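You operate a simulated robot arm through the tools that you are given. There is no shell and no other tool. Be economical: measure what you need, move in short steps, check, and stop when the job is done.

Carry out the task below with a simulated robot arm. There is one attempt and no reset: what you move stays moved.

## Task
Put the green bolt on top of the yellow wax block.

The check looks at the end state, three seconds after you hand in, the way a careful person would. Anything else that was tipped, shoved, dropped, spilled or broken makes it a failure.

## Robot
A 7-joint arm with a two-finger parallel gripper, fixed in place. Base frame: the origin is at the foot of the arm, x ahead of it, y to its left, z up; the work surface is at about z = 0. Lengths are in mm, angles in degrees, forces in N, time in s.
With the tool pointing down near the work surface it reaches from about 220 to 580 mm from the base axis. Its first joint turns from -66.0 to 66.0 degrees. Payload 2.5 kg.
The TCP is the grasp point between the finger pads, 23 mm short of the fingertips. In the tool frame z runs along the fingers and y along their closing line. The gripper opens to 94 mm. The fingers are 38 mm wide and 10 mm thick; the gripper's body (54 by 96 mm) begins 39 mm behind the TCP.
Orientation is told as [roll, pitch, yaw] about the base's x, y, z axes, in that order, counted from this pose: with the fingers straight down and closing along the base's y, the tool's x points along the base's -x, its y along +y and its z along -z.

## Interface
- The arm moves only by the tool step_arm. Its argument "series" is a list of rows, each a list of 3 entries, a list of its own where there are three numbers: the shift along the tool's x, y, z in mm, then the turn, a rotation vector about the tool's x, y, z in degrees, then the gripper command, from -1 (fully open) to 1 (shut), values between in proportion. In form: [[[dx, dy, dz], [ax, ay, az], hand], ...]. A call has 1 to 10 rows; each row shifts and turns the commanded pose from where the row before left it, along the tool's axes as they then stand. Each row takes 0.2 s and may step no farther than 50 mm and 8.6 degrees from the row before; otherwise, or with a gripper value out of range, the whole call is refused. Where a pose cannot be reached the arm comes as near as it can. A force on the tool above 40 N (or 10 N above the force at the start of the call, whichever is more), or a blocked arm, ends the call early, and 0.2 s more pass. The fingers move at their own pace (about 108 mm/s each) and stop on an object; they squeeze with about 26 N. The grip force told is the motor's: it shows also when the fingers shut on nothing. Time passes only in rows, and 0.2 s behind the last, so rows that do not move let the fingers close. It gives the time, the measured TCP pose, the force on the tool (base axes), the opening and the grip force at its end, in the units of the frame above (readings bear some noise).
- Cameras (640 x 400 px; columns grow to the right, rows downward): "scene" is fixed at [99.9, -398.8, 538.9]; the picture's right is [0.93, -0.38, 0.00], its down [-0.24, -0.58, -0.78] and it looks along [0.30, 0.72, -0.62] (base axes); focal length 359 px, centre (320, 200). "wrist" rides on the gripper at [86, 16, -75] in the tool frame; the picture's right is [-0.18, 0.98, 0.00], its down [-0.58, -0.11, -0.81] and it looks along [-0.79, -0.15, 0.59] (tool axes); focal length 243 px, centre (320, 200). There is no depth. A picture from a camera that has moved, and an enlarged one, comes with that camera's place and axes in the base frame and with its lens.
- camera(camera): a new picture of that camera. The clock stands still meanwhile.
- enlarge(camera, box): a new picture of the part [left, top, right, bottom] of that camera's present view, enlarged. The clock stands still meanwhile.
- finish_job(): hands the job in; it is judged then, once.

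Work in short steps. Places have to be worked out from the pictures, the camera data and where the tool is seen: move nearer, look again, correct. Check each grasp and each placing, and mend what went wrong. You have 90 turns and 46 pictures in all, those below and enlarged ones among them. Open the gripper and draw the arm clear of the work before you hand the job in, unless the task says otherwise; then end with one line.

The tools are called after ">>>" as a command line: name --argument value ..., lists and objects as JSON in quotes. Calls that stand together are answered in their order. step_arm: Moves the arm, as the interface text tells. Its arguments: {"type":"object","properties":{"series":{"type":"array"}},"required":["series"]} The other tools are called the same way: camera (camera) takes a picture; enlarge (camera, box) takes an enlarged picture of a part of a camera's view; finish_job () hands the job in.

At the start:

```text
time: 0.0
ee_pos: [327.3, 122.4, 265.1]
ee_rot: [0.0, 0.1, 0.1]
contact_force: [0.4, -0.8, 0.0]
gripper_width: 93.9
grip_force: 0.1
```

scene: 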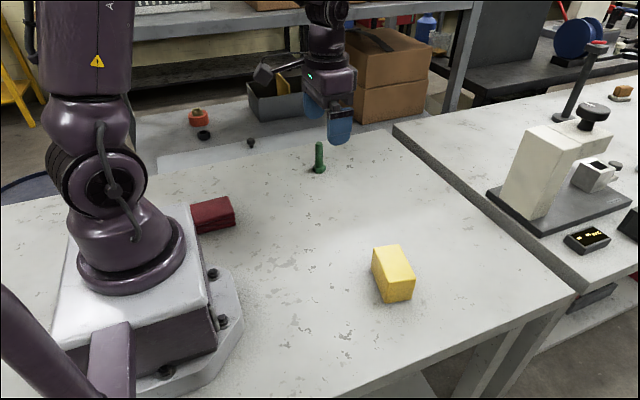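
wrist: 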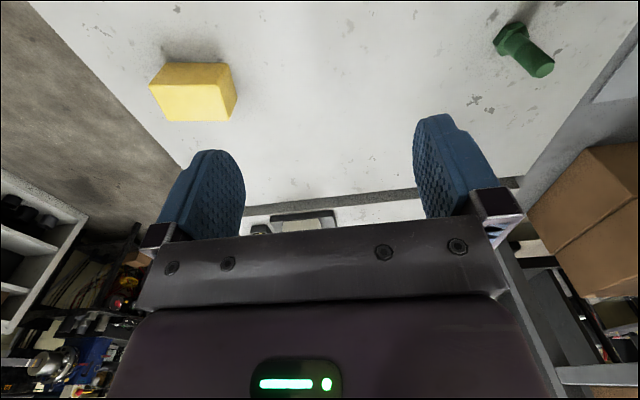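

The bolt stands upright, head down, at about (410, 346). The wax block is to the right in the scene picture. I'll enlarge both to measure them.

>>> enlarge --camera "scene" --box '[280, 120, 360, 190]'

>>> enlarge --camera "scene" --box '[350, 230, 440, 310]'

```text
5.71 times, centred on (320, 155) of scene
camera zoom: at [99.9, -398.8, 538.9], right [0.93, -0.38, 0.0], down [-0.24, -0.58, -0.78], along [0.3, 0.72, -0.62], focal length 2052 px, centre (320, 457)
```

zoom: 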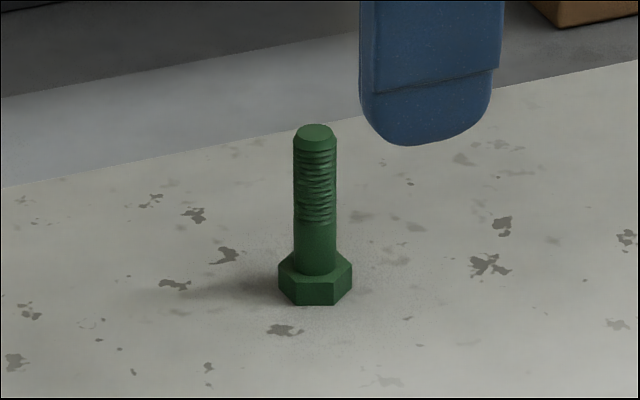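

```text
5.00 times, centred on (395, 270) of scene
camera zoom: at [99.9, -398.8, 538.9], right [0.93, -0.38, 0.0], down [-0.24, -0.58, -0.78], along [0.3, 0.72, -0.62], focal length 1795 px, centre (-55, -150)
```

zoom: 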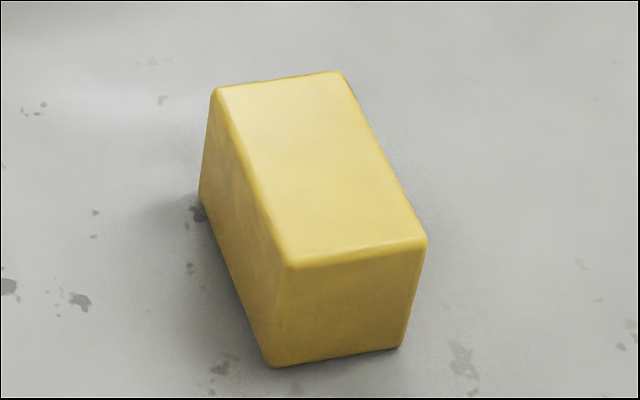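

The bolt is about 84 mm tall, with a roughly 20 mm shank and a 34 mm head, and its base is near (407.6, 345.8). The block's top centre is near (387, -55), about 54 mm high, on a footprint of about 49 x 79 mm. I'll move above the bolt at the present height and look.

>>> step_arm --series '[[[-13.4, 37.2, 0], [0, 0, 0], -1], [[-13.4, 37.2, 0], [0, 0, 0], -1], [[-13.4, 37.2, 0], [0, 0, 0], -1], [[-13.4, 37.2, 0], [0, 0, 0], -1], [[-13.4, 37.2, 0], [0, 0, 0], -1], [[-13.4, 37.2, 0], [0, 0, 0], -1], [[0, 0, 40], [0, 0, 0], -1], [[0, 0, 40], [0, 0, 0], -1], [[0, 0, 35], [0, 0, 0], -1], [[0, 0, 0], [0, 0, 0], -1]]'

>>> camera --camera "wrist"

>>> enlarge --camera "scene" --box '[260, 70, 380, 190]'

```text
time: 2.2
ee_pos: [408.0, 345.2, 148.5]
ee_rot: [-0.1, 0.1, 0.0]
contact_force: [0.1, 0.8, 0.3]
gripper_width: 94.1
grip_force: 0.0
```

```text
41 pictures are left
camera wrist: at [322.4, 361.0, 223.5], right [0.18, 0.98, 0.0], down [0.58, -0.11, 0.81], along [0.79, -0.15, -0.59], focal length 243 px, centre (320, 200)
```

wrist: 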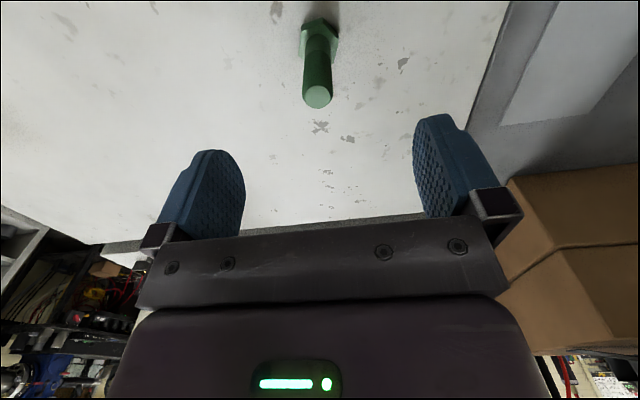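

```text
3.33 times, centred on (320, 130) of scene
camera zoom: at [99.9, -398.8, 538.9], right [0.93, -0.38, 0.0], down [-0.24, -0.58, -0.78], along [0.3, 0.72, -0.62], focal length 1197 px, centre (320, 433)
```

zoom: 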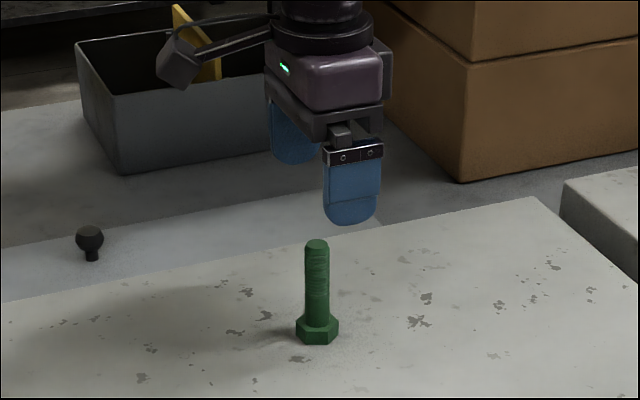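

The wrist view puts the bolt at about (404, 345), centred between the fingers to within a millimetre or so. I'll shift 2 mm in x and descend to z≈58.

>>> step_arm --series '[[[2.5, 0, 20], [0, 0, 0], -1], [[0, 0, 20], [0, 0, 0], -1], [[0, 0, 20], [0, 0, 0], -1], [[0, 0, 20], [0, 0, 0], -1], [[0, 0, 10], [0, 0, 0], -1], [[0, 0, 0], [0, 0, 0], -1]]'

>>> camera --camera "wrist"

>>> enlarge --camera "scene" --box '[260, 70, 380, 190]'

```text
time: 3.6
ee_pos: [405.4, 345.7, 59.8]
ee_rot: [0.0, 0.0, 0.1]
contact_force: [0.9, 0.1, 0.8]
gripper_width: 94.0
grip_force: 0.0
```

```text
39 pictures are left
camera wrist: at [319.2, 360.8, 134.5], right [0.18, 0.98, 0.0], down [0.58, -0.11, 0.81], along [0.79, -0.15, -0.59], focal length 243 px, centre (320, 200)
```

wrist: 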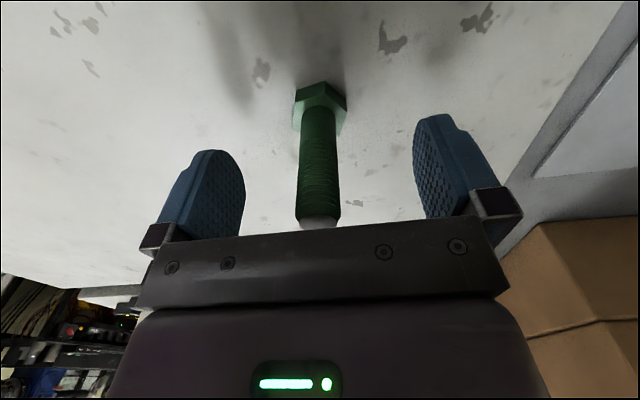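

```text
3.33 times, centred on (320, 130) of scene
camera zoom: at [99.9, -398.8, 538.9], right [0.93, -0.38, 0.0], down [-0.24, -0.58, -0.78], along [0.3, 0.72, -0.62], focal length 1197 px, centre (320, 433)
```

zoom: 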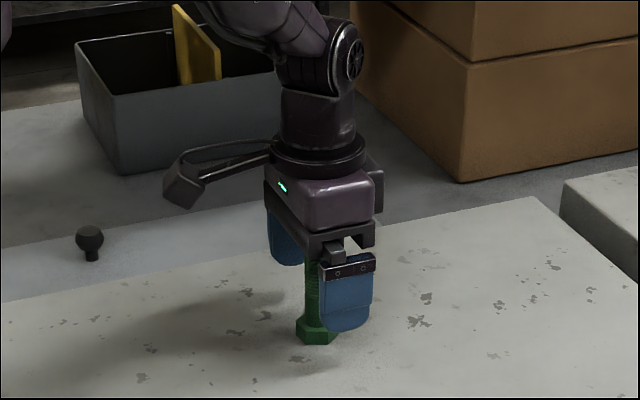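

The shank is between the fingers, about 2 mm toward -y. I'll correct by 1.5 mm and close.

>>> step_arm --series '[[[0, -1.5, 0], [0, 0, 0], -1], [[0, 0, 0], [0, 0, 0], -0.3], [[0, 0, 0], [0, 0, 0], 0.3], [[0, 0, 0], [0, 0, 0], 1], [[0, 0, 0], [0, 0, 0], 1], [[0, 0, 0], [0, 0, 0], 1]]'

```text
time: 5.0
ee_pos: [406.6, 343.9, 59.3]
ee_rot: [0.0, 0.0, 0.0]
contact_force: [0.4, -0.5, -0.1]
gripper_width: 19.3
grip_force: 25.8
```

The bolt is gripped at 19.3 mm, which matches the shank. I'll lift straight up 110 mm and check that it hangs upright.

>>> step_arm --series '[[[0, 0, -10], [0, 0, 0], 1], [[0, 0, -20], [0, 0, 0], 1], [[0, 0, -20], [0, 0, 0], 1], [[0, 0, -20], [0, 0, 0], 1], [[0, 0, -20], [0, 0, 0], 1], [[0, 0, -20], [0, 0, 0], 1], [[0, 0, 0], [0, 0, 0], 1]]'

>>> camera --camera "wrist"

>>> enlarge --camera "scene" --box '[260, 70, 380, 190]'

```text
time: 6.6
ee_pos: [405.4, 344.6, 170.3]
ee_rot: [0.0, 0.0, -0.1]
contact_force: [0.1, 0.1, -2.3]
gripper_width: 19.0
grip_force: 25.8
```

```text
37 pictures are left
camera wrist: at [318.6, 360.1, 244.9], right [0.18, 0.98, 0.0], down [0.58, -0.11, 0.81], along [0.79, -0.15, -0.59], focal length 243 px, centre (320, 200)
```

wrist: 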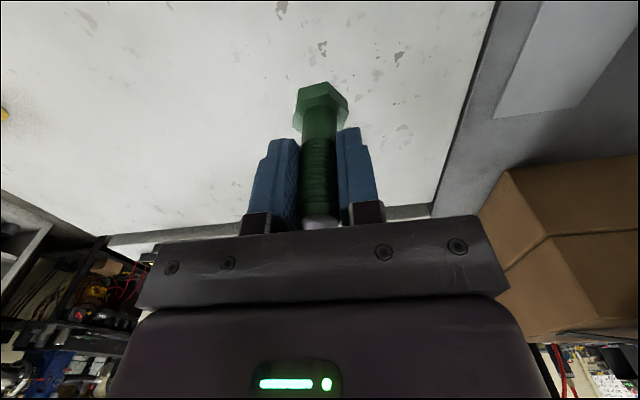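

```text
3.33 times, centred on (320, 130) of scene
camera zoom: at [99.9, -398.7, 538.9], right [0.93, -0.38, 0.0], down [-0.24, -0.58, -0.78], along [0.3, 0.72, -0.62], focal length 1197 px, centre (320, 433)
```

zoom: 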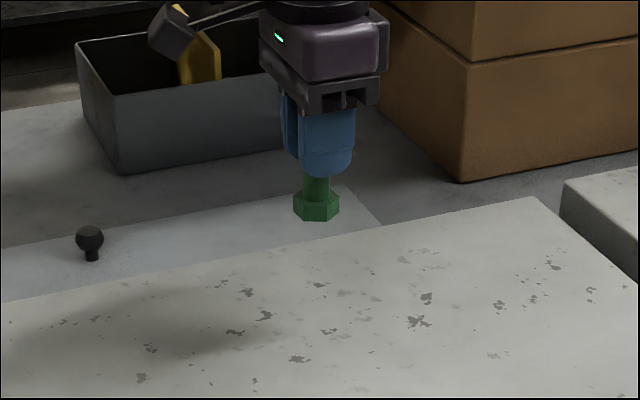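

The bolt hangs upright, with its bottom about 59.5 mm below the TCP. I'll carry it level to above the block centre, near (387, -55).

>>> step_arm --series '[[[2, -25, 0], [0, 0, 0], 1], [[2, -40, 0], [0, 0, 0], 1], [[2, -45, 0], [0, 0, 0], 1], [[2, -45, 0], [0, 0, 0], 1], [[2, -45, 0], [0, 0, 0], 1], [[2, -45, 0], [0, 0, 0], 1], [[2, -45, 0], [0, 0, 0], 1], [[2, -45, 0], [0, 0, 0], 1], [[2, -40, 0], [0, 0, 0], 1], [[0, -24, 0], [0, 0, 0], 1]]'

>>> camera --camera "wrist"

>>> enlarge --camera "scene" --box '[320, 150, 480, 310]'

```text
time: 8.8
ee_pos: [387.2, -56.8, 169.4]
ee_rot: [0.0, 0.0, -0.1]
contact_force: [0.5, -0.3, -2.7]
gripper_width: 19.3
grip_force: 25.5
```

```text
35 pictures are left
camera wrist: at [299.6, -40.3, 244.6], right [0.19, 0.98, 0.0], down [0.58, -0.11, 0.81], along [0.79, -0.15, -0.59], focal length 243 px, centre (320, 200)
```

wrist: 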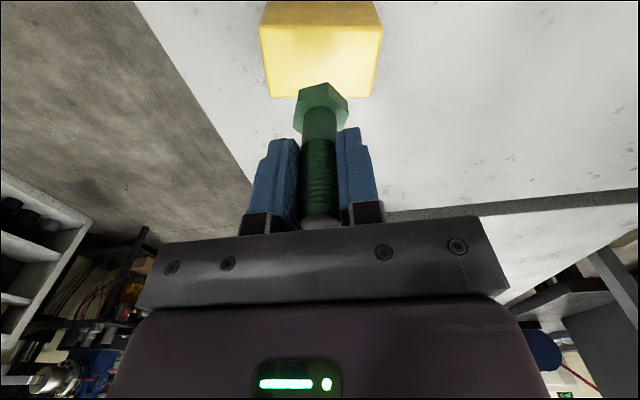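

```text
2.50 times, centred on (400, 230) of scene
camera zoom: at [99.9, -398.7, 538.9], right [0.93, -0.38, 0.0], down [-0.24, -0.58, -0.78], along [0.3, 0.72, -0.62], focal length 898 px, centre (120, 125)
```

zoom: 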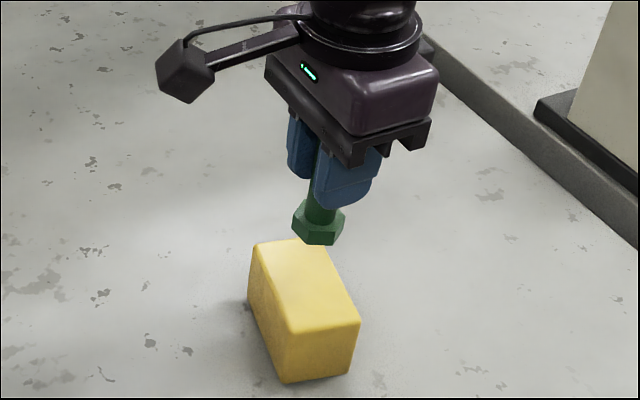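

Both views agree that the block centre is near (387, -56), directly below the tool. I'll lower 44 mm to just above the surface and check.

>>> step_arm --series '[[[0, 0, 15], [0, 0, 0], 1], [[0, 0, 15], [0, 0, 0], 1], [[0, 0, 14], [0, 0, 0], 1], [[0, 0, 0], [0, 0, 0], 1]]'

>>> enlarge --camera "scene" --box '[340, 200, 440, 310]'

>>> camera --camera "wrist"

```text
time: 9.8
ee_pos: [387.5, -55.7, 124.6]
ee_rot: [0.1, 0.0, -0.1]
contact_force: [-0.7, 0.3, -2.6]
gripper_width: 19.3
grip_force: 25.8
```

```text
3.64 times, centred on (390, 255) of scene
camera zoom: at [99.9, -398.8, 538.9], right [0.93, -0.38, 0.0], down [-0.24, -0.58, -0.78], along [0.3, 0.72, -0.62], focal length 1306 px, centre (66, 0)
```

zoom: 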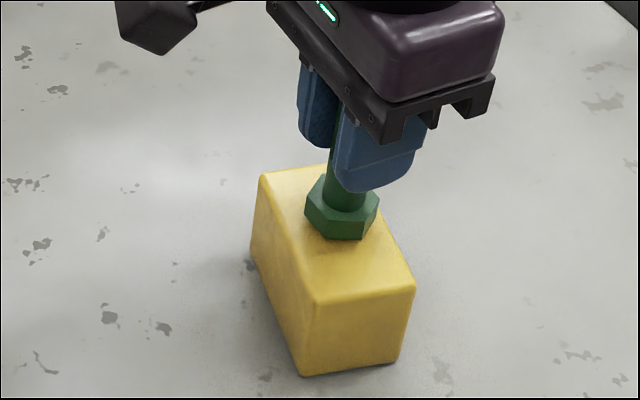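

```text
32 pictures are left
camera wrist: at [300.4, -39.4, 199.9], right [0.18, 0.98, 0.0], down [0.58, -0.11, 0.81], along [0.79, -0.15, -0.59], focal length 243 px, centre (320, 200)
```

wrist: 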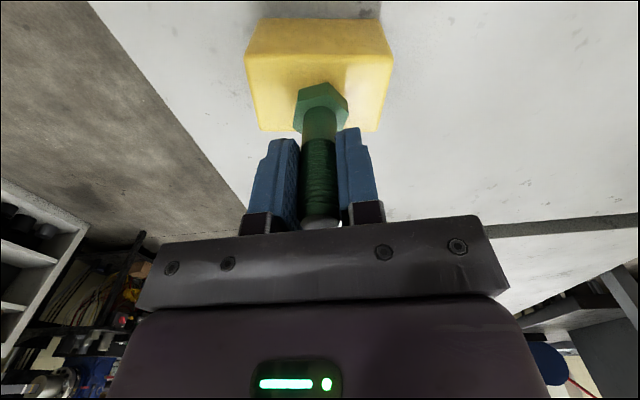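

It is well centred, with a gap of roughly 10 mm. I'll lower gently and watch the vertical force.

>>> step_arm --series '[[[0, 0, 3], [0, 0, 0], 1], [[0, 0, 3], [0, 0, 0], 1], [[0, 0, 1], [0, 0, 0], 1], [[0, 0, 0], [0, 0, 0], 1]]'

>>> step_arm --series '[[[0, 0, 1], [0, 0, 0], 1], [[0, 0, 1], [0, 0, 0], 1], [[0, 0, 0], [0, 0, 0], 1]]'

```text
time: 10.8
ee_pos: [387.5, -54.5, 118.9]
ee_rot: [0.1, -0.3, -0.1]
contact_force: [-2.4, 0.5, 17.0]
gripper_width: 18.9
grip_force: 25.7
```

```text
time: 11.6
ee_pos: [388.9, -53.9, 117.7]
ee_rot: [0.0, -0.1, 0.0]
contact_force: [2.9, 1.1, 16.0]
gripper_width: 18.8
grip_force: 26.2
```

Contact came at z≈119, so the block is about 59 mm high, and the tool is now pressing with 16 N. I'll ease up 1 mm to relieve it and look.

>>> step_arm --series '[[[0, 0, -1], [0, 0, 0], 1], [[0, 0, 0], [0, 0, 0], 1]]'

>>> enlarge --camera "scene" --box '[340, 200, 440, 310]'

>>> camera --camera "wrist"

```text
time: 12.2
ee_pos: [387.2, -54.6, 118.5]
ee_rot: [-0.1, 0.2, -0.1]
contact_force: [1.4, 0.0, 2.1]
gripper_width: 19.0
grip_force: 25.8
```

```text
3.64 times, centred on (390, 255) of scene
camera zoom: at [99.9, -398.8, 538.9], right [0.93, -0.38, 0.0], down [-0.24, -0.58, -0.78], along [0.3, 0.72, -0.62], focal length 1306 px, centre (66, 0)
```

zoom: 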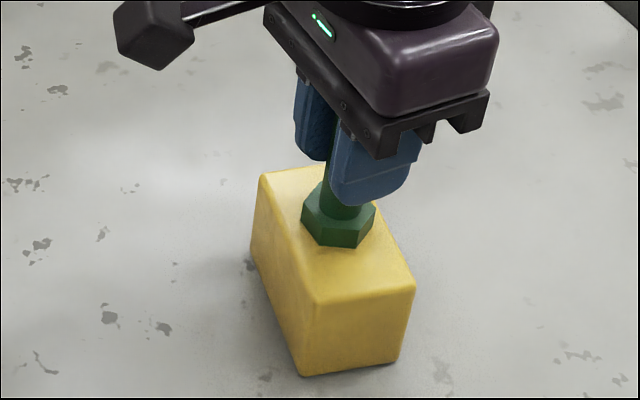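

```text
30 pictures are left
camera wrist: at [299.9, -39.4, 192.0], right [0.19, 0.98, 0.0], down [0.58, -0.11, 0.8], along [0.79, -0.15, -0.59], focal length 243 px, centre (320, 200)
```

wrist: 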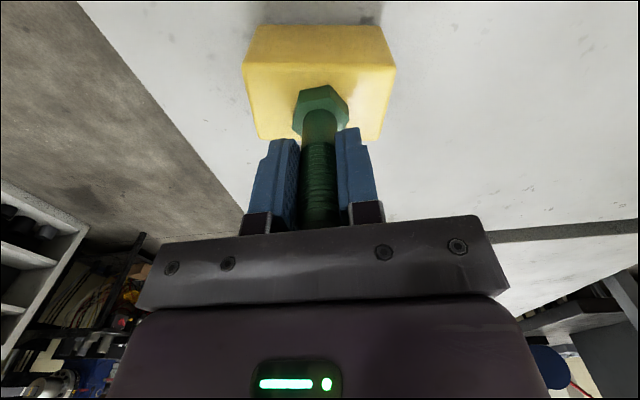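

The bolt is seated upright and centred, with only a light residual force. I'll open slowly.

>>> step_arm --series '[[[0, 0, 0], [0, 0, 0], -0.5], [[0, 0, 0], [0, 0, 0], -0.7], [[0, 0, 0], [0, 0, 0], -1], [[0, 0, 0], [0, 0, 0], -1]]'

>>> camera --camera "wrist"

```text
time: 13.2
ee_pos: [386.9, -53.7, 118.6]
ee_rot: [0.1, 0.0, -0.1]
contact_force: [0.5, -0.1, -0.9]
gripper_width: 93.9
grip_force: 0.0
```

```text
29 pictures are left
camera wrist: at [300.5, -39.3, 192.5], right [0.18, 0.98, 0.0], down [0.58, -0.11, 0.81], along [0.79, -0.15, -0.59], focal length 243 px, centre (320, 200)
```

wrist: 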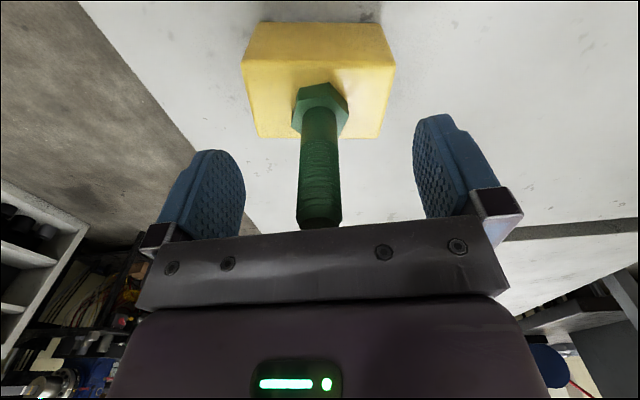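

The bolt stands free between the open fingers. I'll go straight up, then move aside toward +y.

>>> step_arm --series '[[[0, 0, -15], [0, 0, 0], -1], [[0, 0, -30], [0, 0, 0], -1], [[0, 0, -35], [0, 0, 0], -1], [[0, 0, -40], [0, 0, 0], -1], [[0, 0, -20], [0, 0, 0], -1], [[5, 40, 0], [0, 0, 0], -1], [[5, 45, 0], [0, 0, 0], -1], [[5, 45, 0], [0, 0, 0], -1], [[5, 40, 0], [0, 0, 0], -1], [[0, 0, 0], [0, 0, 0], -1]]'

>>> camera --camera "scene"

>>> enlarge --camera "scene" --box '[340, 200, 440, 310]'

```text
time: 15.4
ee_pos: [368.8, 116.2, 258.2]
ee_rot: [-0.1, 0.0, -0.1]
contact_force: [-0.4, -0.1, -0.2]
gripper_width: 94.2
grip_force: 0.1
```

```text
28 pictures are left
```

scene: 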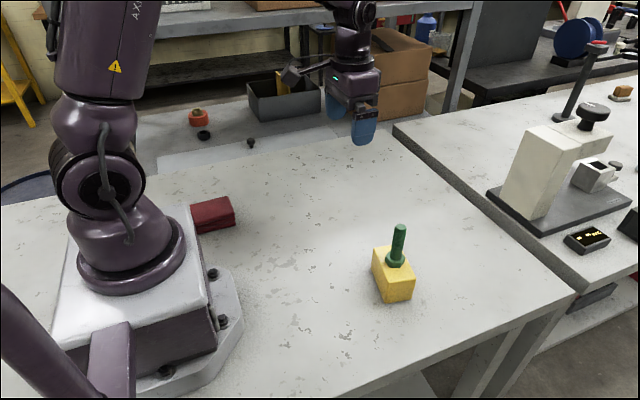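

```text
3.64 times, centred on (390, 255) of scene
camera zoom: at [99.9, -398.7, 538.9], right [0.93, -0.38, 0.0], down [-0.24, -0.58, -0.78], along [0.3, 0.72, -0.62], focal length 1306 px, centre (66, 0)
```

zoom: 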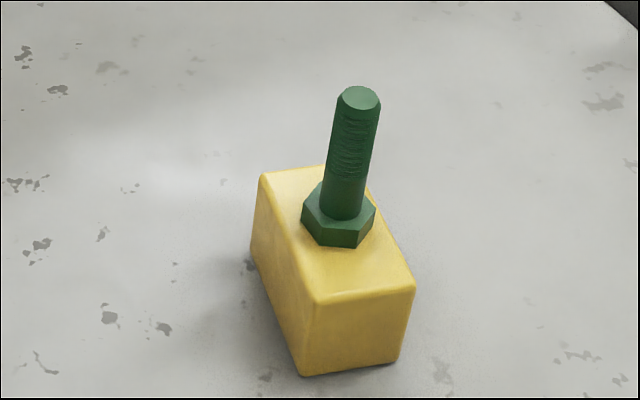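

The bolt stands upright on the block, nothing else has moved, and the arm is clear. I'm handing in.

>>> finish_job

```text
The job is handed in.
```

The green bolt is standing upright near the middle of the yellow wax block's top. The gripper is open, the arm is clear, and nothing else was disturbed.
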